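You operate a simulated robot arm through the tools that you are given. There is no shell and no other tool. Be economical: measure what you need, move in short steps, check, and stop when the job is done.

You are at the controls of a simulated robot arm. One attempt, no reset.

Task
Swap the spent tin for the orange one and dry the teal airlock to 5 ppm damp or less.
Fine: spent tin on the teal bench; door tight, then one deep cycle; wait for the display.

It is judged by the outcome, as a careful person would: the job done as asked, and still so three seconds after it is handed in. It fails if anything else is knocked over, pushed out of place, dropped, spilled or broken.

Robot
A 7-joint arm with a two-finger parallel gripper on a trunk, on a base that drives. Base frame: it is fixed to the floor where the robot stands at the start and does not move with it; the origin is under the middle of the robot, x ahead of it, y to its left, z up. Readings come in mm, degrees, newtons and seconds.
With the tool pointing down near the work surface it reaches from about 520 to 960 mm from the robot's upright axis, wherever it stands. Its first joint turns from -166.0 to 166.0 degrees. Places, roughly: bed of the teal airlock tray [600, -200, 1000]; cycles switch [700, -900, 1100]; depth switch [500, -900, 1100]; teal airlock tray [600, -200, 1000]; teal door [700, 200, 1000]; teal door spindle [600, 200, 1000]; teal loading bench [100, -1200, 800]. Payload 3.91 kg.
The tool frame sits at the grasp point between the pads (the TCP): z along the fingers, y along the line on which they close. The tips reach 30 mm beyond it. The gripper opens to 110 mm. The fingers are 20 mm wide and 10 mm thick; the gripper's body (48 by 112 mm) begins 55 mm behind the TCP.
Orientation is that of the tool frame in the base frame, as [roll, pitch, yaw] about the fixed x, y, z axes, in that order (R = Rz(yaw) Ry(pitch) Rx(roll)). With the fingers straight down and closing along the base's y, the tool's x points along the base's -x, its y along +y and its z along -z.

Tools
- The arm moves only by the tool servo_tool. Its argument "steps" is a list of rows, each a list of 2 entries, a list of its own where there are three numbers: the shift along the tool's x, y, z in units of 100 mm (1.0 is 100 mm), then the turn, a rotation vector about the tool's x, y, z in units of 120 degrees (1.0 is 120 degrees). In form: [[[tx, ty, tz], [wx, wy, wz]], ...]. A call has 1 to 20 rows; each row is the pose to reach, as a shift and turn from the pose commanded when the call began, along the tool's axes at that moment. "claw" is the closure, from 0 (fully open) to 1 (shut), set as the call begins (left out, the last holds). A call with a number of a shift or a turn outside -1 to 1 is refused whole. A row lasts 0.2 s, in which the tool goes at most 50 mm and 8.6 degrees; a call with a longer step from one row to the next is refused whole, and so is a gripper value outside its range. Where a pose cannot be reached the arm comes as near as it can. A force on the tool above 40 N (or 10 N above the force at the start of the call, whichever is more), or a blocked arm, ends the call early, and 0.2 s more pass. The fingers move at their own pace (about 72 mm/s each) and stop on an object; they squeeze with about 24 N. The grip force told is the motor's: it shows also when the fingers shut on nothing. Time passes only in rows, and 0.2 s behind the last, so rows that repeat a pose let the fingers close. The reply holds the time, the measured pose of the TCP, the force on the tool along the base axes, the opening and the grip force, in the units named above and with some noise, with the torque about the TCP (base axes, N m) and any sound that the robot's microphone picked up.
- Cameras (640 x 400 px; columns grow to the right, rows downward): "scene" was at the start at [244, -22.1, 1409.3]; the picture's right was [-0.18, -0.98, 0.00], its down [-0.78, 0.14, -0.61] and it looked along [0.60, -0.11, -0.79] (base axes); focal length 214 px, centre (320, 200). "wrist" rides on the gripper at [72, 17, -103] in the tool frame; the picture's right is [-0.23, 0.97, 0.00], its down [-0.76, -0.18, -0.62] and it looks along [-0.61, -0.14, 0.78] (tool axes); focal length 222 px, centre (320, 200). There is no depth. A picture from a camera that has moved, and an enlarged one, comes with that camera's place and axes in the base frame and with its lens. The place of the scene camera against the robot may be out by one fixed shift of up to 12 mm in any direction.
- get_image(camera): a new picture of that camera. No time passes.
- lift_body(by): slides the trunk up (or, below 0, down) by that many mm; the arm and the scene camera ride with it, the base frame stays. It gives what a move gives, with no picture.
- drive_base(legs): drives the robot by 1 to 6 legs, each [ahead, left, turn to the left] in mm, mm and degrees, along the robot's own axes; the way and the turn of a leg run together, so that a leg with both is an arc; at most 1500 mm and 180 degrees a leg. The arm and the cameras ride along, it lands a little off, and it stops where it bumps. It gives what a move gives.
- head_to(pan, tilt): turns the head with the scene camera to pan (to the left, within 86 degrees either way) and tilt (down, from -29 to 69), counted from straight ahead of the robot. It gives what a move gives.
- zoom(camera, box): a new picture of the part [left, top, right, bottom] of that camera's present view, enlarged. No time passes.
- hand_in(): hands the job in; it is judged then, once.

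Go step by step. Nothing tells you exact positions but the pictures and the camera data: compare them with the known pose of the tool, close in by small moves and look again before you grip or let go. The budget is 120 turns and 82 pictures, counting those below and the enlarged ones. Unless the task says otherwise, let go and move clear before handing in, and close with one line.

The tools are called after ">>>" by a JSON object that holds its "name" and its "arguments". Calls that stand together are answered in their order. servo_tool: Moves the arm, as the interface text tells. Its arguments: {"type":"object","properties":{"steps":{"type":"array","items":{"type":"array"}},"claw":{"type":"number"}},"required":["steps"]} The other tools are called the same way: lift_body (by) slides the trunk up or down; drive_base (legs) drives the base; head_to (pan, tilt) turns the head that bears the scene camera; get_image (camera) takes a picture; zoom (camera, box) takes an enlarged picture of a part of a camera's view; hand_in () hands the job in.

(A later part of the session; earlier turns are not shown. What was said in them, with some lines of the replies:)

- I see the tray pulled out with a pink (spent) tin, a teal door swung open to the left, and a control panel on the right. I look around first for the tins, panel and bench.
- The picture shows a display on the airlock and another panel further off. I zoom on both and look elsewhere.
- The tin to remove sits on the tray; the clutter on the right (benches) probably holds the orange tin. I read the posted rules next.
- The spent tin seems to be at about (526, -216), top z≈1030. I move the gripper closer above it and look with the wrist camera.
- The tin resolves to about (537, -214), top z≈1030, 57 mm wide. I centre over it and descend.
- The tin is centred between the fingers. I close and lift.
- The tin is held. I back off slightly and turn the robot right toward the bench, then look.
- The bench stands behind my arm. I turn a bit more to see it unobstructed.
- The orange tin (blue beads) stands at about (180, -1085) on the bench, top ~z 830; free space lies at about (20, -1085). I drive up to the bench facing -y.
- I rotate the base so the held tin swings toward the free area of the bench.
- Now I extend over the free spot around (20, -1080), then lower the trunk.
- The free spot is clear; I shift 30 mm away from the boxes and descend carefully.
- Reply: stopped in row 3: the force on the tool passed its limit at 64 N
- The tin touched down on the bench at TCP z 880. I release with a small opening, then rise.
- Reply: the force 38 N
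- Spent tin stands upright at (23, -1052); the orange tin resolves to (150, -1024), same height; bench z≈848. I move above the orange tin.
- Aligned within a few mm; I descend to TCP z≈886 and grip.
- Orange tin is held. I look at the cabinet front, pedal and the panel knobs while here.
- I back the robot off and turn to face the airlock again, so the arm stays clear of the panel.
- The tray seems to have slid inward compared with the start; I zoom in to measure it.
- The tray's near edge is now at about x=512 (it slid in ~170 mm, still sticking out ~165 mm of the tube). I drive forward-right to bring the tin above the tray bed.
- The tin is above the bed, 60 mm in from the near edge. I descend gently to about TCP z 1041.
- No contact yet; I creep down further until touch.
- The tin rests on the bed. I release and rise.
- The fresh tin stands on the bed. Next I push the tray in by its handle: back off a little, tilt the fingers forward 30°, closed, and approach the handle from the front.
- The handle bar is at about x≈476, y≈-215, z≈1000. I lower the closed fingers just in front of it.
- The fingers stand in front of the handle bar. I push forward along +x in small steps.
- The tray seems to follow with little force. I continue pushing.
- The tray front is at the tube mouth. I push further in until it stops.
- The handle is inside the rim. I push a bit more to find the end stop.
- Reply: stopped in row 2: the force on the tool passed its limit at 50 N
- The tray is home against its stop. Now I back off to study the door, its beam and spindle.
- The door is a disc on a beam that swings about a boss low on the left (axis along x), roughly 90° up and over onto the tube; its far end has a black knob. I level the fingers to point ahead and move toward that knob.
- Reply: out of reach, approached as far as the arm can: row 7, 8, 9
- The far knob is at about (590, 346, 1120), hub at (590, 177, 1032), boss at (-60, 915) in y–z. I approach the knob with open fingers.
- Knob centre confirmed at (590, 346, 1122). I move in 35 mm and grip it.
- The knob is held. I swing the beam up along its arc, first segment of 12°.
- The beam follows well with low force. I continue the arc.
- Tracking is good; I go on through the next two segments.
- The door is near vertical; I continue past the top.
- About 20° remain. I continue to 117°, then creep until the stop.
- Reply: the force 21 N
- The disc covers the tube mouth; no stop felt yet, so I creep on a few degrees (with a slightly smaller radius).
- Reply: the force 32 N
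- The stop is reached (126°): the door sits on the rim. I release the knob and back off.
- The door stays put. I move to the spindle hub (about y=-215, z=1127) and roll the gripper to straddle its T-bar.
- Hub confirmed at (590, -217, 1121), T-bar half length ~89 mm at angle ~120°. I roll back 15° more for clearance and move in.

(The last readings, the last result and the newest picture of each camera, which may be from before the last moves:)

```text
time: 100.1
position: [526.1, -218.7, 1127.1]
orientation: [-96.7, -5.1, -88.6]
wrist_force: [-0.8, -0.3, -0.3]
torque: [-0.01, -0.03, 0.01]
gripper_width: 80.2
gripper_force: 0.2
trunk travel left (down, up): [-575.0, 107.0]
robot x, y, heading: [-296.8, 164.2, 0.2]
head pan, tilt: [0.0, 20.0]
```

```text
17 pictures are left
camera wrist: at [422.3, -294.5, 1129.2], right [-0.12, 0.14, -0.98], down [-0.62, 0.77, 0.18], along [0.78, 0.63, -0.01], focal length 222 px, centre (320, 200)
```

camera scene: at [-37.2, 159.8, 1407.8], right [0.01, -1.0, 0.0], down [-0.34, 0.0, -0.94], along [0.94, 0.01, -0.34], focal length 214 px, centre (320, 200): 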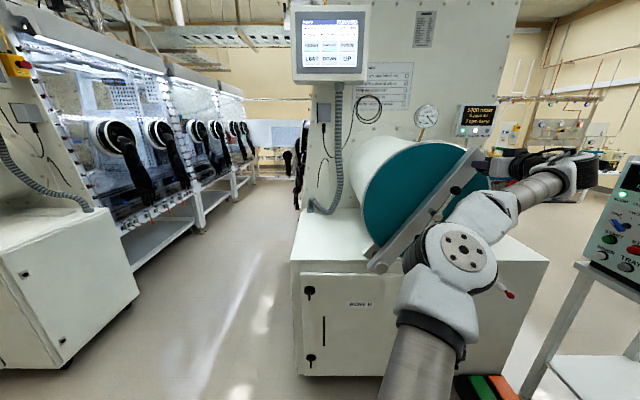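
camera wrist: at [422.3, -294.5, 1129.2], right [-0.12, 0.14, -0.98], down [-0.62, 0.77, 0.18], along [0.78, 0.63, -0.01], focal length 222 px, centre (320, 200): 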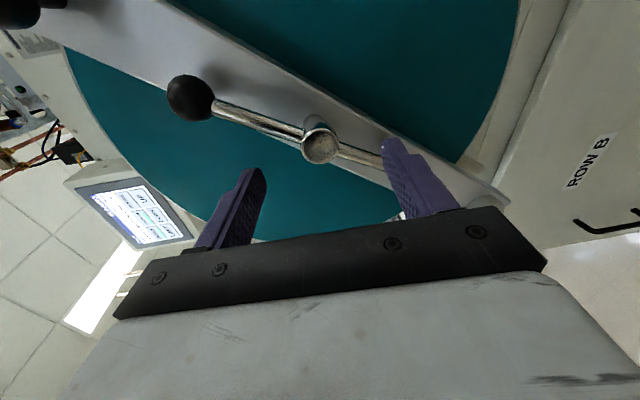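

Hub front at (574, -221, 1120), the bar passes cleanly between the fingers. I push in the last 46 mm.

>>> {"name": "servo_tool", "arguments": {"steps": [[[0.02, 0, 0.12], [0, 0, 0]], [[0.02, 0, 0.24], [0, 0, 0]], [[0.02, 0, 0.36], [0, 0, 0]], [[0.02, 0, 0.46], [0, 0, 0]], [[0.02, 0, 0.46], [0, 0, 0]]]}}

>>> {"name": "servo_tool", "arguments": {"steps": [[[0, 0, 0], [0, 0, 0.05]], [[0, 0, 0], [0, 0, 0.1]], [[0, 0, 0], [0, 0, 0.15]], [[0, 0, 0], [0, 0, 0.2]], [[0, 0, 0], [0, 0, 0.25]], [[0, 0, 0], [0, 0, 0.3]], [[0, 0, 0], [0, 0, 0.35]], [[0, 0, 0], [0, 0, 0.4]], [[0, 0, 0], [0, 0, 0.45]], [[0, 0, 0], [0, 0, 0.5]]]}}

>>> {"name": "get_image", "arguments": {"camera": "wrist"}}

```text
time: 101.3
position: [571.5, -218.5, 1120.5]
orientation: [-96.7, -5.2, -88.6]
wrist_force: [-0.2, -0.5, 0.7]
torque: [-0.01, 0.01, -0.02]
gripper_width: 80.4
gripper_force: 0.0
trunk travel left (down, up): [-575.0, 107.0]
robot x, y, heading: [-299.2, 167.5, 0.9]
head pan, tilt: [0.0, 20.0]
```

```text
time: 103.5
position: [570.6, -219.7, 1120.3]
orientation: [-101.5, 54.3, -98.6]
wrist_force: [1.2, 0.8, 2.6]
torque: [-0.1, -0.03, 0.08]
gripper_width: 80.6
gripper_force: 0.3
trunk travel left (down, up): [-575.0, 107.0]
robot x, y, heading: [-302.5, 162.9, 0.2]
head pan, tilt: [0.0, 20.0]
```

```text
16 pictures are left
camera wrist: at [460.1, -248.8, 1065.1], right [-0.06, 0.93, -0.37], down [-0.54, 0.29, 0.79], along [0.84, 0.24, 0.48], focal length 222 px, centre (320, 200)
```

wrist: 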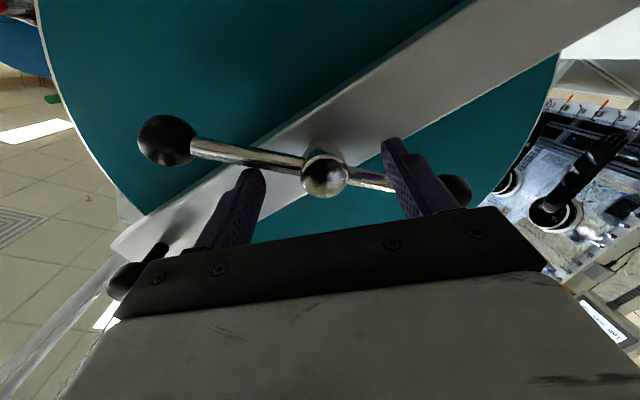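

The T-bar turns along. I keep turning clockwise.

>>> {"name": "servo_tool", "arguments": {"steps": [[[0, 0, 0], [0, 0, 0.06]], [[0, 0, 0], [0, 0, 0.12]], [[0, 0, 0], [0, 0, 0.18]], [[0, 0, 0], [0, 0, 0.24]], [[0, 0, 0], [0, 0, 0.3]], [[0, 0, 0], [0, 0, 0.36]], [[0, 0, 0], [0, 0, 0.42]], [[0, 0, 0], [0, 0, 0.48]], [[0, 0, 0], [0, 0, 0.54]], [[0, 0, 0], [0, 0, 0.6]], [[0, 0, 0], [0, 0, 0.66]], [[0, 0, 0], [0, 0, 0.72]], [[0, 0, 0], [0, 0, 0.78]], [[0, 0, 0], [0, 0, 0.84]]]}}

>>> {"name": "head_to", "arguments": {"pan": -40, "tilt": 20}}

>>> {"name": "get_image", "arguments": {"camera": "scene"}}

```text
time: 106.5
position: [571.5, -218.9, 1121.4]
orientation: [97.3, 24.2, 93.8]
wrist_force: [-1.0, 2.1, -0.9]
torque: [-0.14, -0.05, 0.07]
gripper_width: 80.8
gripper_force: 0.8
trunk travel left (down, up): [-575.0, 107.0]
robot x, y, heading: [-300.7, 166.4, 0.2]
head pan, tilt: [0.0, 20.0]
```

```text
time: 107.6
position: [571.5, -219.8, 1121.1]
orientation: [97.5, 24.3, 93.9]
wrist_force: [0.7, 1.4, 0.2]
torque: [-0.06, 0.0, 0.04]
gripper_width: 80.9
gripper_force: 0.6
trunk travel left (down, up): [-575.0, 107.0]
robot x, y, heading: [-300.2, 166.9, 0.3]
head pan, tilt: [-40.0, 20.0]
```

```text
15 pictures are left
camera scene: at [-58.7, 99.5, 1407.8], right [-0.64, -0.77, 0.0], down [-0.26, 0.22, -0.94], along [0.72, -0.6, -0.34], focal length 214 px, centre (320, 200)
```

scene: 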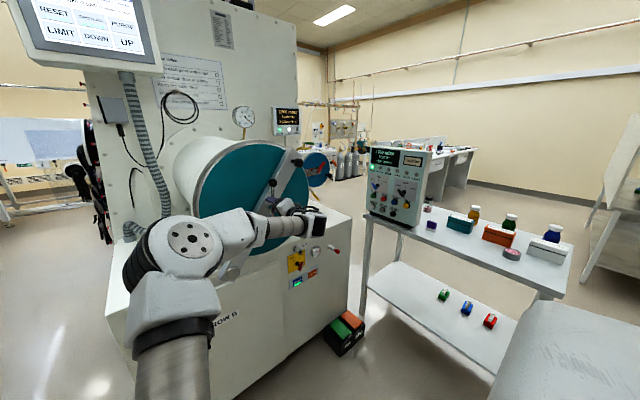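

The red LOOSE lamp seems out already. I turn further to feel whether it is tight, then zoom the panel.

>>> {"name": "servo_tool", "arguments": {"steps": [[[0, 0, 0], [0, 0, 0.05]], [[0, 0, 0], [0, 0, 0.1]], [[0, 0, 0], [0, 0, 0.15]], [[0, 0, 0], [0, 0, 0.2]], [[0, 0, 0], [0, 0, 0.25]], [[0, 0, 0], [0, 0, 0.3]], [[0, 0, 0], [0, 0, 0.35]], [[0, 0, 0], [0, 0, 0.4]]]}}

>>> {"name": "zoom", "arguments": {"camera": "scene", "box": [360, 140, 440, 230]}}

```text
time: 109.2
position: [572.5, -213.7, 1117.5]
orientation: [95.2, -11.1, 90.7]
wrist_force: [-13.2, 11.2, 9.3]
torque: [-4.02, 0.99, 0.93]
gripper_width: 96.1
gripper_force: 15.8
out of reach, approached as far as the arm can: row 7
trunk travel left (down, up): [-575.0, 107.0]
robot x, y, heading: [-301.6, 169.2, 0.4]
head pan, tilt: [-40.0, 20.0]
stopped in row 7: the force on the tool passed its limit at 48 N (the readings are from after the stop); the commanded pose is now the measured one
```

```text
4.44 times, centred on (400, 185) of scene
camera zoom: at [-61.8, 102.0, 1408.5], right [-0.64, -0.77, 0.0], down [-0.26, 0.22, -0.94], along [0.73, -0.6, -0.34], focal length 953 px, centre (-36, 267)
```

zoom: 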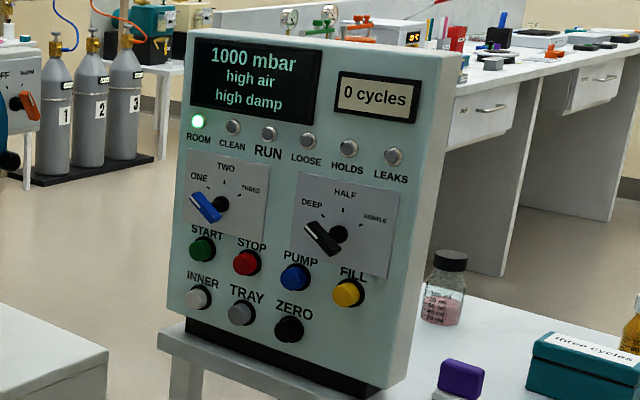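

LOOSE is out and the spindle is tight at ~4 N·m. I unload the fork, back away, and then head for the panel.

>>> {"name": "servo_tool", "arguments": {"steps": [[[0, 0, 0], [0, 0, -0.06]], [[0, 0, 0], [0, 0, -0.12]], [[0, 0, 0], [0, 0, -0.17]], [[0, 0, 0], [0, 0, -0.17]], [[0, 0, -0.2], [0, 0, -0.17]], [[0, 0, -0.5], [0, 0, -0.17]], [[0, 0, -1.0], [0, 0, -0.17]], [[0, 0, -1.0], [0, 0, -0.17]]]}}

>>> {"name": "drive_base", "arguments": {"legs": [[-200, 0, 0]]}}

>>> {"name": "zoom", "arguments": {"camera": "scene", "box": [200, 60, 520, 260]}}

```text
time: 111.0
position: [474.2, -218.2, 1120.8]
orientation: [95.5, 8.5, 92.1]
wrist_force: [0.8, -0.4, 0.3]
torque: [0.03, -0.02, -0.01]
gripper_width: 80.3
gripper_force: 0.0
trunk travel left (down, up): [-575.0, 107.0]
robot x, y, heading: [-300.0, 167.1, 0.5]
head pan, tilt: [-40.0, 20.0]
```

```text
time: 112.6
position: [272.6, -221.1, 1121.4]
orientation: [95.3, 8.5, 92.1]
wrist_force: [-0.4, -0.4, 0.1]
torque: [-0.01, 0.01, 0.01]
gripper_width: 80.0
gripper_force: 0.2
trunk travel left (down, up): [-575.0, 107.0]
robot x, y, heading: [-503.8, 164.4, 0.6]
head pan, tilt: [-40.0, 20.0]
```

```text
2.00 times, centred on (360, 160) of scene
camera zoom: at [-260.4, 98.0, 1408.0], right [-0.64, -0.77, 0.0], down [-0.26, 0.22, -0.94], along [0.72, -0.6, -0.34], focal length 429 px, centre (240, 280)
```

zoom: 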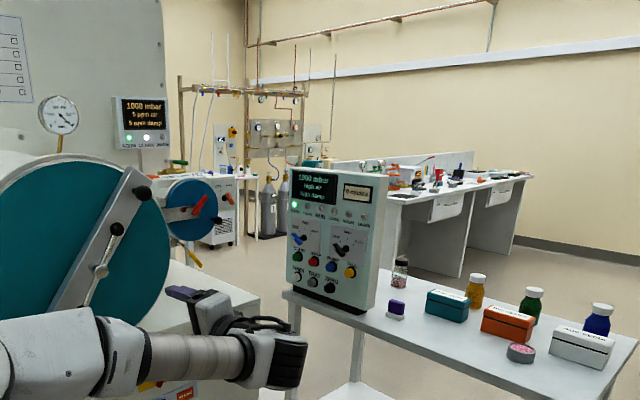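

The panel appears to face +y with START around x≈720, y≈-950, z≈970. I turn and drive partway there and look with the wrist camera.

>>> {"name": "drive_base", "arguments": {"legs": [[0, 0, -20], [420, -90, 0]]}}

>>> {"name": "servo_tool", "arguments": {"steps": [[[0, 0, 0], [0, 0.07, 0]], [[0, 0, 0], [0, 0.14, 0]], [[0, 0, 0], [0, 0.21, 0]], [[0, 0, 0], [0, 0.28, 0]], [[0, 0, 0], [0, 0.35, 0]], [[0, 0, 0], [0, 0.42, 0]], [[0, 0, 0], [0, 0.42, 0]]], "claw": 1}}

>>> {"name": "get_image", "arguments": {"camera": "wrist"}}

```text
time: 116.3
position: [474.0, -679.1, 1120.0]
orientation: [95.3, 8.4, 72.8]
wrist_force: [-0.4, -0.2, 0.3]
torque: [-0.03, 0.03, 0.02]
gripper_width: 80.2
gripper_force: 0.0
trunk travel left (down, up): [-575.0, 107.0]
robot x, y, heading: [-130.3, -55.8, -18.9]
head pan, tilt: [-40.0, 20.0]
```

```text
time: 117.9
position: [473.3, -678.8, 1120.7]
orientation: [100.1, 1.4, 122.9]
wrist_force: [-0.1, -0.3, -0.7]
torque: [0.0, 0.0, 0.0]
gripper_width: 0.0
gripper_force: 24.0
trunk travel left (down, up): [-575.0, 107.0]
robot x, y, heading: [-132.8, -58.4, -18.9]
head pan, tilt: [-40.0, 20.0]
```

```text
12 pictures are left
camera wrist: at [350.0, -670.3, 1154.4], right [0.25, -0.08, 0.96], down [-0.13, -0.99, -0.05], along [0.96, -0.11, -0.26], focal length 222 px, centre (320, 200)
```

wrist: 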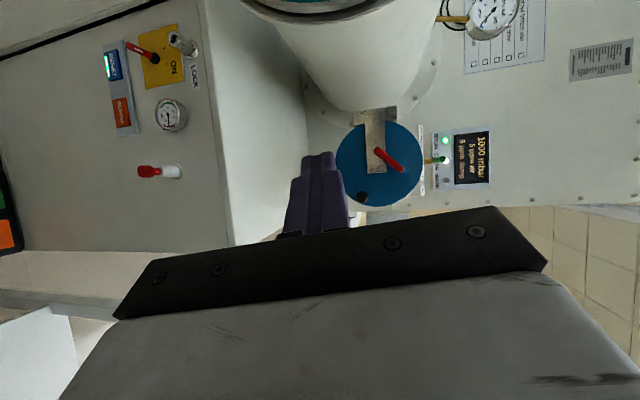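

Wrong turning direction; I yaw the hand the other way so that it points toward -y at the panel.

>>> {"name": "servo_tool", "arguments": {"steps": [[[0, 0, 0], [0, -0.07, 0]], [[0, 0, 0], [0, -0.14, 0]], [[0, 0, 0], [0, -0.21, 0]], [[0, 0, 0], [0, -0.28, 0]], [[0, 0, 0], [0, -0.35, 0]], [[0, 0, 0], [0, -0.42, 0]], [[0, 0, 0], [0, -0.49, 0]], [[0, 0, 0], [0, -0.56, 0]], [[0, 0, 0], [0, -0.63, 0]], [[0, 0, 0], [0, -0.7, 0]], [[0, 0, 0], [0, -0.77, 0]], [[0, 0, 0], [0, -0.84, 0]], [[0, 0, 0], [0, -0.9, 0]], [[0, 0, 0], [0, -0.9, 0]]]}}

```text
time: 120.9
position: [477.0, -674.9, 1174.2]
orientation: [88.4, 10.2, 14.7]
wrist_force: [1.2, -0.3, -0.1]
torque: [-0.02, -0.01, -0.04]
gripper_width: 0.0
gripper_force: 24.2
out of reach, approached as far as the arm can: row 10, 11, 12, 13, 14
trunk travel left (down, up): [-575.0, 107.0]
robot x, y, heading: [-129.0, -54.7, -18.8]
head pan, tilt: [-40.0, 20.0]
```

>>> {"name": "get_image", "arguments": {"camera": "wrist"}}

```text
11 pictures are left
camera wrist: at [521.5, -556.1, 1176.2], right [-0.06, 0.01, 1.0], down [-0.92, 0.4, -0.06], along [-0.4, -0.92, -0.01], focal length 222 px, centre (320, 200)
```

wrist: 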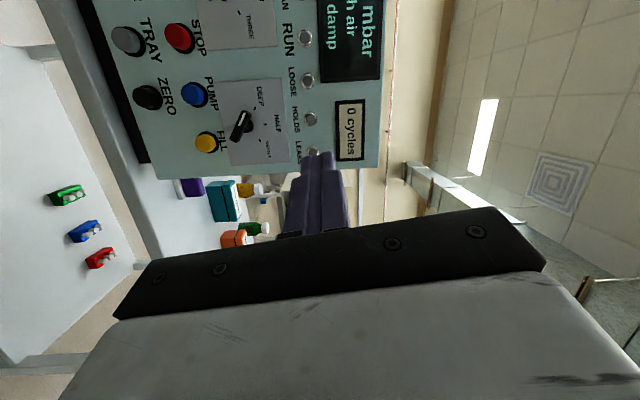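

>>> {"name": "zoom", "arguments": {"camera": "wrist", "box": [90, 0, 330, 160]}}

```text
2.50 times, centred on (210, 80) of wrist
camera zoom: at [521.5, -556.1, 1176.2], right [-0.06, 0.01, 1.0], down [-0.92, 0.4, -0.06], along [-0.4, -0.92, -0.01], focal length 555 px, centre (595, 500)
```

zoom: 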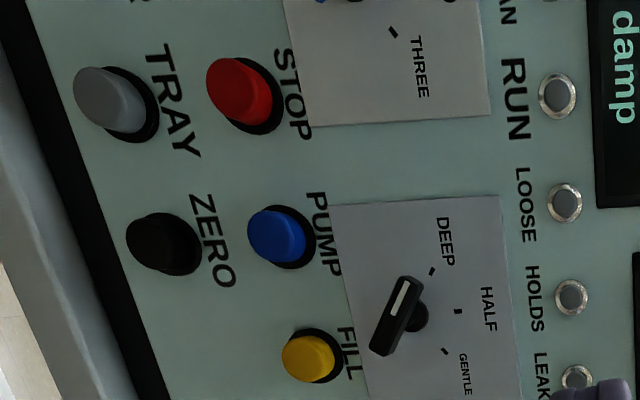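

Depth lever is at DEEP and, like it, the cycles lever stands at ONE. START works out to about (702, -957, 979). I tilt the hand downward 35° so it clears the cabinet, then drive closer.

>>> {"name": "servo_tool", "arguments": {"steps": [[[0, 0, 0], [0.06, 0, 0]], [[0, 0, 0], [0.12, 0, 0]], [[0, 0, 0], [0.18, 0, 0]], [[0, 0, 0], [0.24, 0, 0]], [[0, 0, 0], [0.3, 0, 0]], [[0, 0, 0], [0.3, 0, 0]]]}}

>>> {"name": "drive_base", "arguments": {"legs": [[200, -30, 0]]}}

>>> {"name": "head_to", "arguments": {"pan": -35, "tilt": 35}}

>>> {"name": "get_image", "arguments": {"camera": "scene"}}

```text
time: 122.3
position: [467.7, -675.3, 1163.7]
orientation: [102.3, 10.3, 14.6]
wrist_force: [0.0, -0.3, 0.4]
torque: [-0.02, 0.01, 0.03]
gripper_width: 0.0
gripper_force: 23.9
out of reach, approached as far as the arm can: row 2, 3, 4, 5, 6
trunk travel left (down, up): [-575.0, 107.0]
robot x, y, heading: [-131.5, -59.6, -19.0]
head pan, tilt: [-40.0, 20.0]
```

```text
time: 123.7
position: [574.9, -734.7, 1150.7]
orientation: [104.0, 10.4, 13.4]
wrist_force: [1.0, -0.4, 0.1]
torque: [0.02, -0.01, -0.01]
gripper_width: 0.0
gripper_force: 23.7
trunk travel left (down, up): [-575.0, 107.0]
robot x, y, heading: [2.3, -127.1, -18.8]
head pan, tilt: [-40.0, 20.0]
stopped in leg 1: the robot was blocked; the commanded pose is now the measured one
```

```text
time: 124.5
position: [574.7, -735.8, 1152.2]
orientation: [103.8, 10.2, 13.6]
wrist_force: [-0.9, 0.0, -0.8]
torque: [0.0, -0.01, -0.02]
gripper_width: 0.1
gripper_force: 23.9
trunk travel left (down, up): [-575.0, 107.0]
robot x, y, heading: [-0.1, -125.7, -18.9]
head pan, tilt: [-35.0, 35.0]
```

```text
9 pictures are left
camera scene: at [200.6, -254.4, 1387.3], right [-0.81, -0.59, -0.01], down [-0.33, 0.46, -0.83], along [0.49, -0.67, -0.56], focal length 214 px, centre (320, 200)
```

scene: 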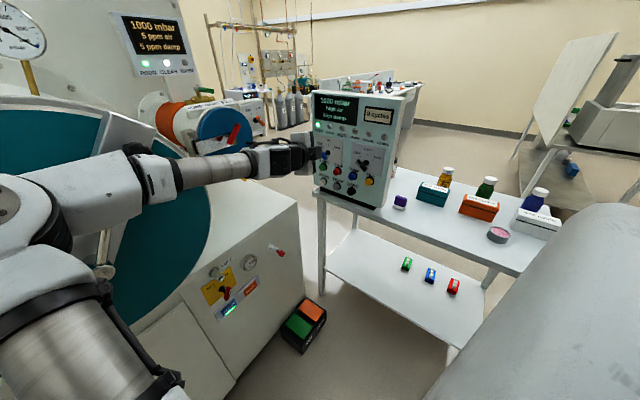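

The robot was blocked, probably an arm link near the door beam. I back off a bit and extend the arm instead, which straightens it away from the door.

>>> {"name": "drive_base", "arguments": {"legs": [[-60, -40, 0]]}}

>>> {"name": "zoom", "arguments": {"camera": "scene", "box": [0, 60, 420, 320]}}

```text
time: 125.5
position: [516.0, -760.8, 1143.5]
orientation: [104.3, 10.8, 13.6]
wrist_force: [0.1, 1.3, -0.6]
torque: [-0.02, 0.01, 0.07]
gripper_width: 0.0
gripper_force: 23.7
trunk travel left (down, up): [-575.0, 107.0]
robot x, y, heading: [-68.2, -140.8, -19.2]
head pan, tilt: [-35.0, 35.0]
```

```text
1.52 times, centred on (210, 190) of scene
camera zoom: at [143.7, -280.0, 1384.2], right [-0.81, -0.59, 0.0], down [-0.34, 0.46, -0.82], along [0.48, -0.66, -0.57], focal length 327 px, centre (488, 215)
```

zoom: 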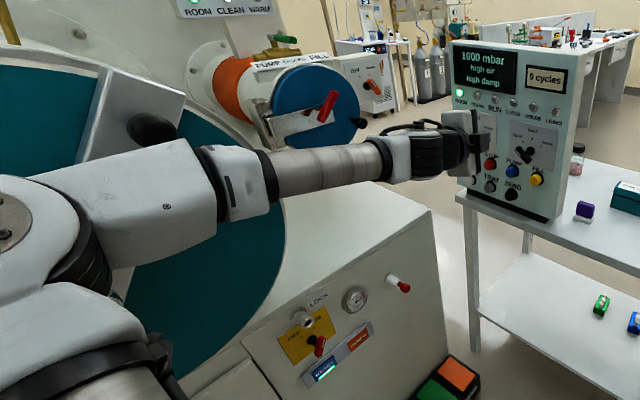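

LOOSE remains out and the door is undisturbed. I extend the arm stepwise toward a point before START.

>>> {"name": "servo_tool", "arguments": {"steps": [[[0.22, -0.03, 0.14], [0, 0, 0]], [[0.43, -0.05, 0.27], [0, 0, 0]], [[0.65, -0.08, 0.41], [0, 0, 0]], [[0.865, -0.11, 0.548], [0, 0, 0]], [[0.865, -0.11, 0.548], [0, 0, 0]]]}}

```text
time: 126.7
position: [608.6, -790.3, 1101.2]
orientation: [104.2, 11.0, 13.6]
wrist_force: [0.2, -0.1, 1.1]
torque: [0.0, 0.02, 0.0]
gripper_width: 0.0
gripper_force: 23.4
trunk travel left (down, up): [-575.0, 107.0]
robot x, y, heading: [-67.2, -145.4, -19.2]
head pan, tilt: [-35.0, 35.0]
```

>>> {"name": "servo_tool", "arguments": {"steps": [[[0.22, -0.14, 0.24], [0, 0, 0]], [[0.43, -0.27, 0.48], [0, 0, 0]], [[0.65, -0.41, 0.72], [0, 0, 0]], [[0.86, -0.543, 0.95], [0, 0, 0]], [[0.86, -0.543, 0.95], [0, 0, 0]]]}}

>>> {"name": "get_image", "arguments": {"camera": "wrist"}}

```text
time: 127.9
position: [692.4, -849.6, 1008.9]
orientation: [104.3, 11.0, 13.6]
wrist_force: [0.0, 0.1, -0.3]
torque: [0.01, 0.0, 0.04]
gripper_width: 0.0
gripper_force: 23.7
trunk travel left (down, up): [-575.0, 107.0]
robot x, y, heading: [-71.5, -142.7, -19.0]
head pan, tilt: [-35.0, 35.0]
```

```text
7 pictures are left
camera wrist: at [747.8, -738.4, 1037.2], right [0.01, -0.24, 0.97], down [-0.88, 0.45, 0.13], along [-0.47, -0.86, -0.21], focal length 222 px, centre (320, 200)
```

wrist: 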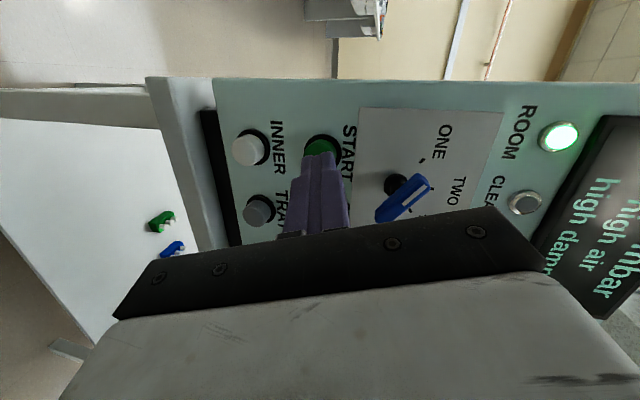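

Both levers are confirmed (ONE, DEEP). START is at about (690, -953, 986); I align the fingertip and press it, then retreat.

>>> {"name": "servo_tool", "arguments": {"steps": [[[-0.096, -0.112, 0.21], [0, 0, 0]], [[-0.154, -0.063, 0.448], [0, 0, 0]], [[-0.189, -0.033, 0.591], [0, 0, 0]], [[-0.2, -0.023, 0.639], [0, 0, 0]], [[-0.212, -0.013, 0.686], [0, 0, 0]], [[-0.223, -0.004, 0.734], [0, 0, 0]], [[-0.235, 0.006, 0.782], [0, 0, 0]]]}}

>>> {"name": "get_image", "arguments": {"camera": "wrist"}}

```text
time: 128.8
position: [688.8, -899.3, 996.9]
orientation: [104.4, 10.8, 13.8]
wrist_force: [-15.2, 31.0, 4.6]
torque: [-0.1, 0.0, -0.58]
gripper_width: 0.1
gripper_force: 23.8
trunk travel left (down, up): [-575.0, 107.0]
robot x, y, heading: [-70.7, -142.8, -18.9]
head pan, tilt: [-35.0, 35.0]
heard: click
stopped in row 4: the force on the tool passed its limit at 52 N (the readings are from after the stop); the commanded pose is now the measured one
```

```text
6 pictures are left
camera wrist: at [742.7, -788.4, 1025.6], right [0.01, -0.25, 0.97], down [-0.88, 0.45, 0.13], along [-0.47, -0.86, -0.21], focal length 222 px, centre (320, 200)
```

wrist: 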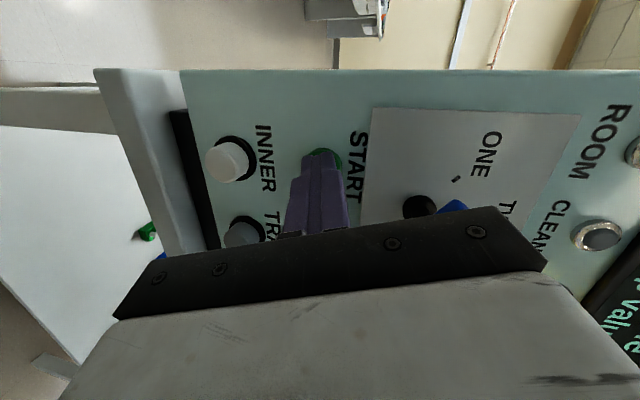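

A click sounded and the ROOM lamp went out: the cycle has begun. I retreat and read the display.

>>> {"name": "servo_tool", "arguments": {"steps": [[[0.05, 0.03, -0.3], [0, 0, 0]], [[0.1, 0.07, -0.62], [0, 0, 0]], [[0.1, 0.07, -0.62], [0, 0, 0]]]}}

>>> {"name": "zoom", "arguments": {"camera": "scene", "box": [280, 70, 420, 170]}}

```text
time: 129.6
position: [688.7, -844.4, 1014.4]
orientation: [104.5, 10.9, 13.8]
wrist_force: [1.7, 1.0, -0.4]
torque: [-0.02, 0.03, 0.01]
gripper_width: 0.0
gripper_force: 24.4
trunk travel left (down, up): [-575.0, 107.0]
robot x, y, heading: [-68.9, -142.0, -19.0]
head pan, tilt: [-35.0, 35.0]
```

```text
4.00 times, centred on (350, 120) of scene
camera zoom: at [144.3, -278.6, 1384.0], right [-0.81, -0.59, 0.0], down [-0.34, 0.46, -0.82], along [0.48, -0.66, -0.57], focal length 858 px, centre (200, 520)
```

zoom: 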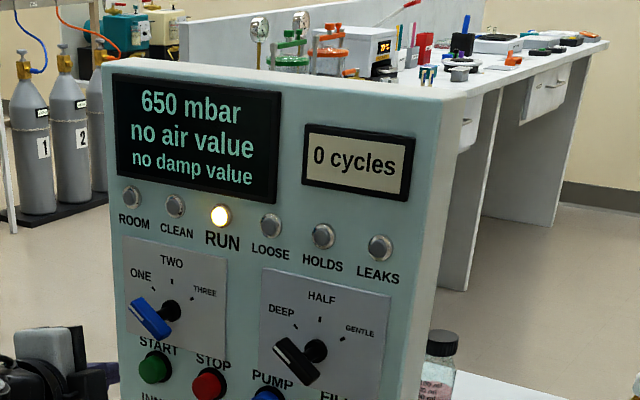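

RUN is lit, pressure is falling (650 mbar). I move clear and wait.

>>> {"name": "servo_tool", "arguments": {"steps": [[[-0.22, 0.14, -0.24], [0, 0, 0]], [[-0.43, 0.27, -0.48], [0, 0, 0]], [[-0.65, 0.41, -0.72], [0, 0, 0]], [[-0.86, 0.543, -0.95], [0, 0, 0]], [[-0.86, 0.543, -0.95], [0, 0, 0]]]}}

>>> {"name": "servo_tool", "arguments": {"steps": [[[0, 0, 0], [0, 0, 0]], [[0, 0, 0], [0, 0, 0]], [[0, 0, 0], [0, 0, 0]], [[0, 0, 0], [0, 0, 0]], [[0, 0, 0], [0, 0, 0]], [[0, 0, 0], [0, 0, 0]], [[0, 0, 0], [0, 0, 0]], [[0, 0, 0], [0, 0, 0]], [[0, 0, 0], [0, 0, 0]], [[0, 0, 0], [0, 0, 0]], [[0, 0, 0], [0, 0, 0]], [[0, 0, 0], [0, 0, 0]], [[0, 0, 0], [0, 0, 0]], [[0, 0, 0], [0, 0, 0]], [[0, 0, 0], [0, 0, 0]], [[0, 0, 0], [0, 0, 0]], [[0, 0, 0], [0, 0, 0]], [[0, 0, 0], [0, 0, 0]], [[0, 0, 0], [0, 0, 0]], [[0, 0, 0], [0, 0, 0]]]}}

>>> {"name": "servo_tool", "arguments": {"steps": [[[0, 0, 0], [0, 0, 0]], [[0, 0, 0], [0, 0, 0]], [[0, 0, 0], [0, 0, 0]], [[0, 0, 0], [0, 0, 0]], [[0, 0, 0], [0, 0, 0]], [[0, 0, 0], [0, 0, 0]], [[0, 0, 0], [0, 0, 0]], [[0, 0, 0], [0, 0, 0]], [[0, 0, 0], [0, 0, 0]], [[0, 0, 0], [0, 0, 0]], [[0, 0, 0], [0, 0, 0]], [[0, 0, 0], [0, 0, 0]], [[0, 0, 0], [0, 0, 0]], [[0, 0, 0], [0, 0, 0]], [[0, 0, 0], [0, 0, 0]], [[0, 0, 0], [0, 0, 0]], [[0, 0, 0], [0, 0, 0]], [[0, 0, 0], [0, 0, 0]], [[0, 0, 0], [0, 0, 0]], [[0, 0, 0], [0, 0, 0]]]}}

>>> {"name": "servo_tool", "arguments": {"steps": [[[0, 0, 0], [0, 0, 0]], [[0, 0, 0], [0, 0, 0]], [[0, 0, 0], [0, 0, 0]], [[0, 0, 0], [0, 0, 0]], [[0, 0, 0], [0, 0, 0]], [[0, 0, 0], [0, 0, 0]], [[0, 0, 0], [0, 0, 0]], [[0, 0, 0], [0, 0, 0]], [[0, 0, 0], [0, 0, 0]], [[0, 0, 0], [0, 0, 0]], [[0, 0, 0], [0, 0, 0]], [[0, 0, 0], [0, 0, 0]], [[0, 0, 0], [0, 0, 0]], [[0, 0, 0], [0, 0, 0]], [[0, 0, 0], [0, 0, 0]], [[0, 0, 0], [0, 0, 0]], [[0, 0, 0], [0, 0, 0]], [[0, 0, 0], [0, 0, 0]], [[0, 0, 0], [0, 0, 0]], [[0, 0, 0], [0, 0, 0]]]}}

>>> {"name": "zoom", "arguments": {"camera": "scene", "box": [280, 70, 420, 170]}}

```text
time: 130.8
position: [601.7, -786.4, 1104.5]
orientation: [104.4, 11.1, 13.9]
wrist_force: [0.5, 0.1, 0.1]
torque: [0.0, -0.01, -0.02]
gripper_width: 0.0
gripper_force: 23.8
trunk travel left (down, up): [-575.0, 107.0]
robot x, y, heading: [-68.3, -141.6, -19.0]
head pan, tilt: [-35.0, 35.0]
```

```text
time: 135.0
position: [602.8, -786.8, 1105.6]
orientation: [104.6, 10.9, 13.7]
wrist_force: [0.0, -0.3, -0.8]
torque: [0.0, -0.06, 0.02]
gripper_width: 0.2
gripper_force: 24.0
trunk travel left (down, up): [-575.0, 107.0]
robot x, y, heading: [-69.3, -143.3, -19.0]
head pan, tilt: [-35.0, 35.0]
```

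```text
time: 139.2
position: [602.3, -786.9, 1105.5]
orientation: [104.6, 11.0, 13.9]
wrist_force: [0.0, -0.2, -0.3]
torque: [0.04, 0.0, 0.03]
gripper_width: 0.0
gripper_force: 23.6
trunk travel left (down, up): [-575.0, 107.0]
robot x, y, heading: [-70.5, -139.4, -18.6]
head pan, tilt: [-35.0, 35.0]
```

```text
time: 143.4
position: [601.8, -786.3, 1105.3]
orientation: [104.5, 11.0, 13.7]
wrist_force: [0.1, 0.2, -0.6]
torque: [-0.01, 0.03, -0.03]
gripper_width: 0.3
gripper_force: 23.8
trunk travel left (down, up): [-575.0, 107.0]
robot x, y, heading: [-71.2, -139.2, -18.9]
head pan, tilt: [-35.0, 35.0]
```

```text
4.00 times, centred on (350, 120) of scene
camera zoom: at [144.5, -278.5, 1384.0], right [-0.81, -0.59, 0.0], down [-0.34, 0.46, -0.82], along [0.48, -0.66, -0.57], focal length 858 px, centre (200, 520)
```

zoom: 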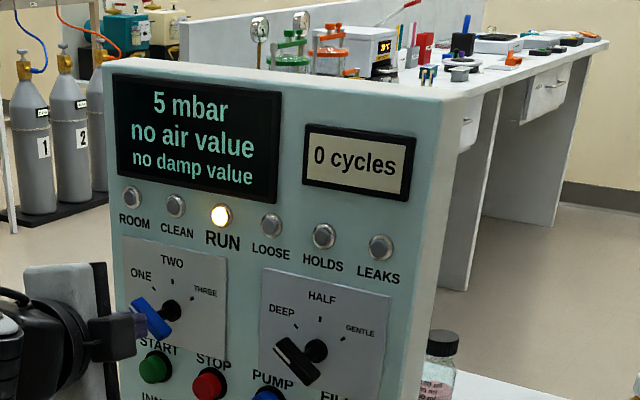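

Deep vacuum (5 mbar) reached; the cycle goes on. I wait longer before the next look.

>>> {"name": "servo_tool", "arguments": {"steps": [[[0, 0, 0], [0, 0, 0]], [[0, 0, 0], [0, 0, 0]], [[0, 0, 0], [0, 0, 0]], [[0, 0, 0], [0, 0, 0]], [[0, 0, 0], [0, 0, 0]], [[0, 0, 0], [0, 0, 0]], [[0, 0, 0], [0, 0, 0]], [[0, 0, 0], [0, 0, 0]], [[0, 0, 0], [0, 0, 0]], [[0, 0, 0], [0, 0, 0]], [[0, 0, 0], [0, 0, 0]], [[0, 0, 0], [0, 0, 0]], [[0, 0, 0], [0, 0, 0]], [[0, 0, 0], [0, 0, 0]], [[0, 0, 0], [0, 0, 0]], [[0, 0, 0], [0, 0, 0]], [[0, 0, 0], [0, 0, 0]], [[0, 0, 0], [0, 0, 0]], [[0, 0, 0], [0, 0, 0]], [[0, 0, 0], [0, 0, 0]]]}}

>>> {"name": "servo_tool", "arguments": {"steps": [[[0, 0, 0], [0, 0, 0]], [[0, 0, 0], [0, 0, 0]], [[0, 0, 0], [0, 0, 0]], [[0, 0, 0], [0, 0, 0]], [[0, 0, 0], [0, 0, 0]], [[0, 0, 0], [0, 0, 0]], [[0, 0, 0], [0, 0, 0]], [[0, 0, 0], [0, 0, 0]], [[0, 0, 0], [0, 0, 0]], [[0, 0, 0], [0, 0, 0]], [[0, 0, 0], [0, 0, 0]], [[0, 0, 0], [0, 0, 0]], [[0, 0, 0], [0, 0, 0]], [[0, 0, 0], [0, 0, 0]], [[0, 0, 0], [0, 0, 0]], [[0, 0, 0], [0, 0, 0]], [[0, 0, 0], [0, 0, 0]], [[0, 0, 0], [0, 0, 0]], [[0, 0, 0], [0, 0, 0]], [[0, 0, 0], [0, 0, 0]]]}}

>>> {"name": "servo_tool", "arguments": {"steps": [[[0, 0, 0], [0, 0, 0]], [[0, 0, 0], [0, 0, 0]], [[0, 0, 0], [0, 0, 0]], [[0, 0, 0], [0, 0, 0]], [[0, 0, 0], [0, 0, 0]], [[0, 0, 0], [0, 0, 0]], [[0, 0, 0], [0, 0, 0]], [[0, 0, 0], [0, 0, 0]], [[0, 0, 0], [0, 0, 0]], [[0, 0, 0], [0, 0, 0]], [[0, 0, 0], [0, 0, 0]], [[0, 0, 0], [0, 0, 0]], [[0, 0, 0], [0, 0, 0]], [[0, 0, 0], [0, 0, 0]], [[0, 0, 0], [0, 0, 0]], [[0, 0, 0], [0, 0, 0]], [[0, 0, 0], [0, 0, 0]], [[0, 0, 0], [0, 0, 0]], [[0, 0, 0], [0, 0, 0]], [[0, 0, 0], [0, 0, 0]]]}}

>>> {"name": "servo_tool", "arguments": {"steps": [[[0, 0, 0], [0, 0, 0]], [[0, 0, 0], [0, 0, 0]], [[0, 0, 0], [0, 0, 0]], [[0, 0, 0], [0, 0, 0]], [[0, 0, 0], [0, 0, 0]], [[0, 0, 0], [0, 0, 0]], [[0, 0, 0], [0, 0, 0]], [[0, 0, 0], [0, 0, 0]], [[0, 0, 0], [0, 0, 0]], [[0, 0, 0], [0, 0, 0]], [[0, 0, 0], [0, 0, 0]], [[0, 0, 0], [0, 0, 0]], [[0, 0, 0], [0, 0, 0]], [[0, 0, 0], [0, 0, 0]], [[0, 0, 0], [0, 0, 0]], [[0, 0, 0], [0, 0, 0]], [[0, 0, 0], [0, 0, 0]], [[0, 0, 0], [0, 0, 0]], [[0, 0, 0], [0, 0, 0]], [[0, 0, 0], [0, 0, 0]]]}}

>>> {"name": "servo_tool", "arguments": {"steps": [[[0, 0, 0], [0, 0, 0]], [[0, 0, 0], [0, 0, 0]], [[0, 0, 0], [0, 0, 0]], [[0, 0, 0], [0, 0, 0]], [[0, 0, 0], [0, 0, 0]], [[0, 0, 0], [0, 0, 0]], [[0, 0, 0], [0, 0, 0]], [[0, 0, 0], [0, 0, 0]], [[0, 0, 0], [0, 0, 0]], [[0, 0, 0], [0, 0, 0]], [[0, 0, 0], [0, 0, 0]], [[0, 0, 0], [0, 0, 0]], [[0, 0, 0], [0, 0, 0]], [[0, 0, 0], [0, 0, 0]], [[0, 0, 0], [0, 0, 0]], [[0, 0, 0], [0, 0, 0]], [[0, 0, 0], [0, 0, 0]], [[0, 0, 0], [0, 0, 0]], [[0, 0, 0], [0, 0, 0]], [[0, 0, 0], [0, 0, 0]]]}}

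>>> {"name": "servo_tool", "arguments": {"steps": [[[0, 0, 0], [0, 0, 0]], [[0, 0, 0], [0, 0, 0]], [[0, 0, 0], [0, 0, 0]], [[0, 0, 0], [0, 0, 0]], [[0, 0, 0], [0, 0, 0]], [[0, 0, 0], [0, 0, 0]], [[0, 0, 0], [0, 0, 0]], [[0, 0, 0], [0, 0, 0]], [[0, 0, 0], [0, 0, 0]], [[0, 0, 0], [0, 0, 0]], [[0, 0, 0], [0, 0, 0]], [[0, 0, 0], [0, 0, 0]], [[0, 0, 0], [0, 0, 0]], [[0, 0, 0], [0, 0, 0]], [[0, 0, 0], [0, 0, 0]], [[0, 0, 0], [0, 0, 0]], [[0, 0, 0], [0, 0, 0]], [[0, 0, 0], [0, 0, 0]], [[0, 0, 0], [0, 0, 0]], [[0, 0, 0], [0, 0, 0]]]}}

>>> {"name": "zoom", "arguments": {"camera": "scene", "box": [280, 70, 420, 170]}}

```text
time: 147.6
position: [603.0, -785.8, 1104.9]
orientation: [104.6, 10.9, 13.8]
wrist_force: [-0.4, -0.7, -0.2]
torque: [0.02, -0.01, -0.01]
gripper_width: 0.2
gripper_force: 24.0
trunk travel left (down, up): [-575.0, 107.0]
robot x, y, heading: [-65.6, -140.3, -19.0]
head pan, tilt: [-35.0, 35.0]
```

```text
time: 151.8
position: [602.4, -786.2, 1105.5]
orientation: [104.6, 10.9, 13.9]
wrist_force: [-0.1, 0.0, 0.3]
torque: [0.01, 0.01, -0.01]
gripper_width: 0.0
gripper_force: 23.9
trunk travel left (down, up): [-575.0, 107.0]
robot x, y, heading: [-66.3, -143.2, -19.0]
head pan, tilt: [-35.0, 35.0]
```

```text
time: 156.0
position: [601.7, -785.3, 1105.8]
orientation: [104.5, 10.8, 13.9]
wrist_force: [-0.7, -0.1, 0.2]
torque: [0.02, -0.02, 0.02]
gripper_width: 0.3
gripper_force: 24.6
trunk travel left (down, up): [-575.0, 107.0]
robot x, y, heading: [-69.1, -141.0, -18.8]
head pan, tilt: [-35.0, 35.0]
```

```text
time: 160.2
position: [603.1, -787.7, 1105.5]
orientation: [104.5, 10.9, 13.8]
wrist_force: [0.4, -0.3, 1.0]
torque: [0.03, -0.02, 0.01]
gripper_width: 0.0
gripper_force: 23.9
trunk travel left (down, up): [-575.0, 107.0]
robot x, y, heading: [-70.2, -144.4, -18.7]
head pan, tilt: [-35.0, 35.0]
```

```text
time: 164.4
position: [601.9, -785.3, 1106.0]
orientation: [104.5, 11.0, 13.9]
wrist_force: [-0.1, 0.2, 0.0]
torque: [0.0, 0.01, 0.01]
gripper_width: 0.0
gripper_force: 23.6
trunk travel left (down, up): [-575.0, 107.0]
robot x, y, heading: [-66.8, -142.4, -19.0]
head pan, tilt: [-35.0, 35.0]
```

```text
time: 168.6
position: [603.1, -786.1, 1105.1]
orientation: [104.5, 10.8, 13.9]
wrist_force: [0.1, 0.1, -0.1]
torque: [0.02, -0.02, 0.04]
gripper_width: 0.0
gripper_force: 23.7
trunk travel left (down, up): [-575.0, 107.0]
robot x, y, heading: [-73.8, -145.8, -18.6]
head pan, tilt: [-35.0, 35.0]
```

```text
4.00 times, centred on (350, 120) of scene
camera zoom: at [144.5, -278.5, 1384.0], right [-0.81, -0.59, 0.0], down [-0.34, 0.46, -0.82], along [0.48, -0.66, -0.57], focal length 858 px, centre (200, 520)
```

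zoom: 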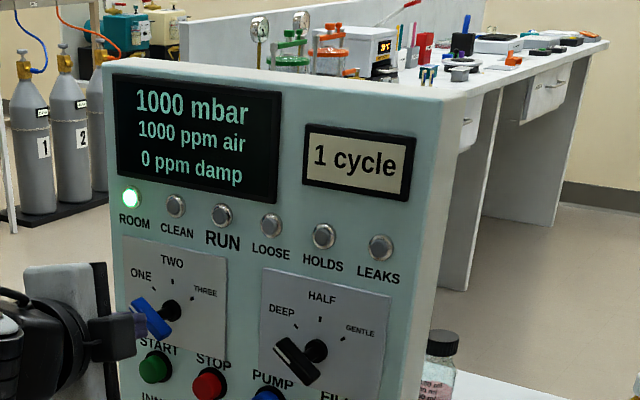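

The display shows 1000 mbar, 0 ppm damp, 1 cycle. I back the robot off a little, wait, and check once more that it holds.

>>> {"name": "drive_base", "arguments": {"legs": [[-60, 0, 0]]}}

>>> {"name": "servo_tool", "arguments": {"steps": [[[0, 0, 0], [0, 0, 0]], [[0, 0, 0], [0, 0, 0]], [[0, 0, 0], [0, 0, 0]], [[0, 0, 0], [0, 0, 0]], [[0, 0, 0], [0, 0, 0]], [[0, 0, 0], [0, 0, 0]], [[0, 0, 0], [0, 0, 0]], [[0, 0, 0], [0, 0, 0]], [[0, 0, 0], [0, 0, 0]], [[0, 0, 0], [0, 0, 0]], [[0, 0, 0], [0, 0, 0]], [[0, 0, 0], [0, 0, 0]], [[0, 0, 0], [0, 0, 0]], [[0, 0, 0], [0, 0, 0]], [[0, 0, 0], [0, 0, 0]], [[0, 0, 0], [0, 0, 0]], [[0, 0, 0], [0, 0, 0]], [[0, 0, 0], [0, 0, 0]], [[0, 0, 0], [0, 0, 0]], [[0, 0, 0], [0, 0, 0]]]}}

>>> {"name": "servo_tool", "arguments": {"steps": [[[0, 0, 0], [0, 0, 0]], [[0, 0, 0], [0, 0, 0]], [[0, 0, 0], [0, 0, 0]], [[0, 0, 0], [0, 0, 0]], [[0, 0, 0], [0, 0, 0]], [[0, 0, 0], [0, 0, 0]], [[0, 0, 0], [0, 0, 0]], [[0, 0, 0], [0, 0, 0]], [[0, 0, 0], [0, 0, 0]], [[0, 0, 0], [0, 0, 0]], [[0, 0, 0], [0, 0, 0]], [[0, 0, 0], [0, 0, 0]], [[0, 0, 0], [0, 0, 0]], [[0, 0, 0], [0, 0, 0]], [[0, 0, 0], [0, 0, 0]], [[0, 0, 0], [0, 0, 0]], [[0, 0, 0], [0, 0, 0]], [[0, 0, 0], [0, 0, 0]], [[0, 0, 0], [0, 0, 0]], [[0, 0, 0], [0, 0, 0]]]}}

>>> {"name": "zoom", "arguments": {"camera": "scene", "box": [260, 60, 600, 270]}}

```text
time: 169.6
position: [546.4, -766.6, 1106.4]
orientation: [104.5, 10.9, 14.0]
wrist_force: [-0.5, 0.4, 0.6]
torque: [0.02, 0.01, 0.0]
gripper_width: 0.1
gripper_force: 23.8
trunk travel left (down, up): [-575.0, 107.0]
robot x, y, heading: [-123.0, -123.9, -18.8]
head pan, tilt: [-35.0, 35.0]
```

```text
time: 173.8
position: [547.7, -768.1, 1104.5]
orientation: [104.6, 10.9, 13.9]
wrist_force: [-0.3, 0.9, 0.5]
torque: [-0.01, -0.01, -0.01]
gripper_width: 0.0
gripper_force: 24.0
trunk travel left (down, up): [-575.0, 107.0]
robot x, y, heading: [-123.0, -125.5, -18.9]
head pan, tilt: [-35.0, 35.0]
```

```text
time: 178.0
position: [547.6, -768.1, 1104.4]
orientation: [104.4, 11.0, 14.0]
wrist_force: [0.2, 0.1, -0.2]
torque: [-0.02, 0.01, -0.02]
gripper_width: 0.2
gripper_force: 24.3
trunk travel left (down, up): [-575.0, 107.0]
robot x, y, heading: [-124.8, -125.2, -18.8]
head pan, tilt: [-35.0, 35.0]
```

```text
1.88 times, centred on (430, 165) of scene
camera zoom: at [89.1, -259.5, 1384.0], right [-0.81, -0.59, 0.0], down [-0.34, 0.46, -0.82], along [0.48, -0.66, -0.57], focal length 404 px, centre (113, 266)
```

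zoom: 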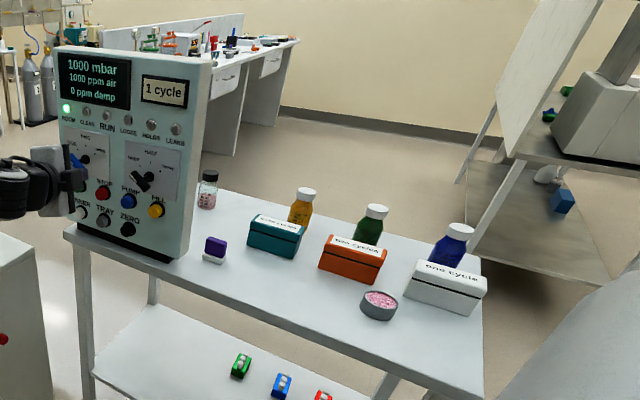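

The display holds at 0 ppm damp after one cycle. The spent tin stands on the bench and LOOSE is out, so I hand in.

>>> {"name": "hand_in", "arguments": {}}

```text
The job is handed in.
```

The tins are swapped and the teal airlock now reads 0 ppm damp after one deep cycle; the door is tight and the spent tin is on the teal bench.
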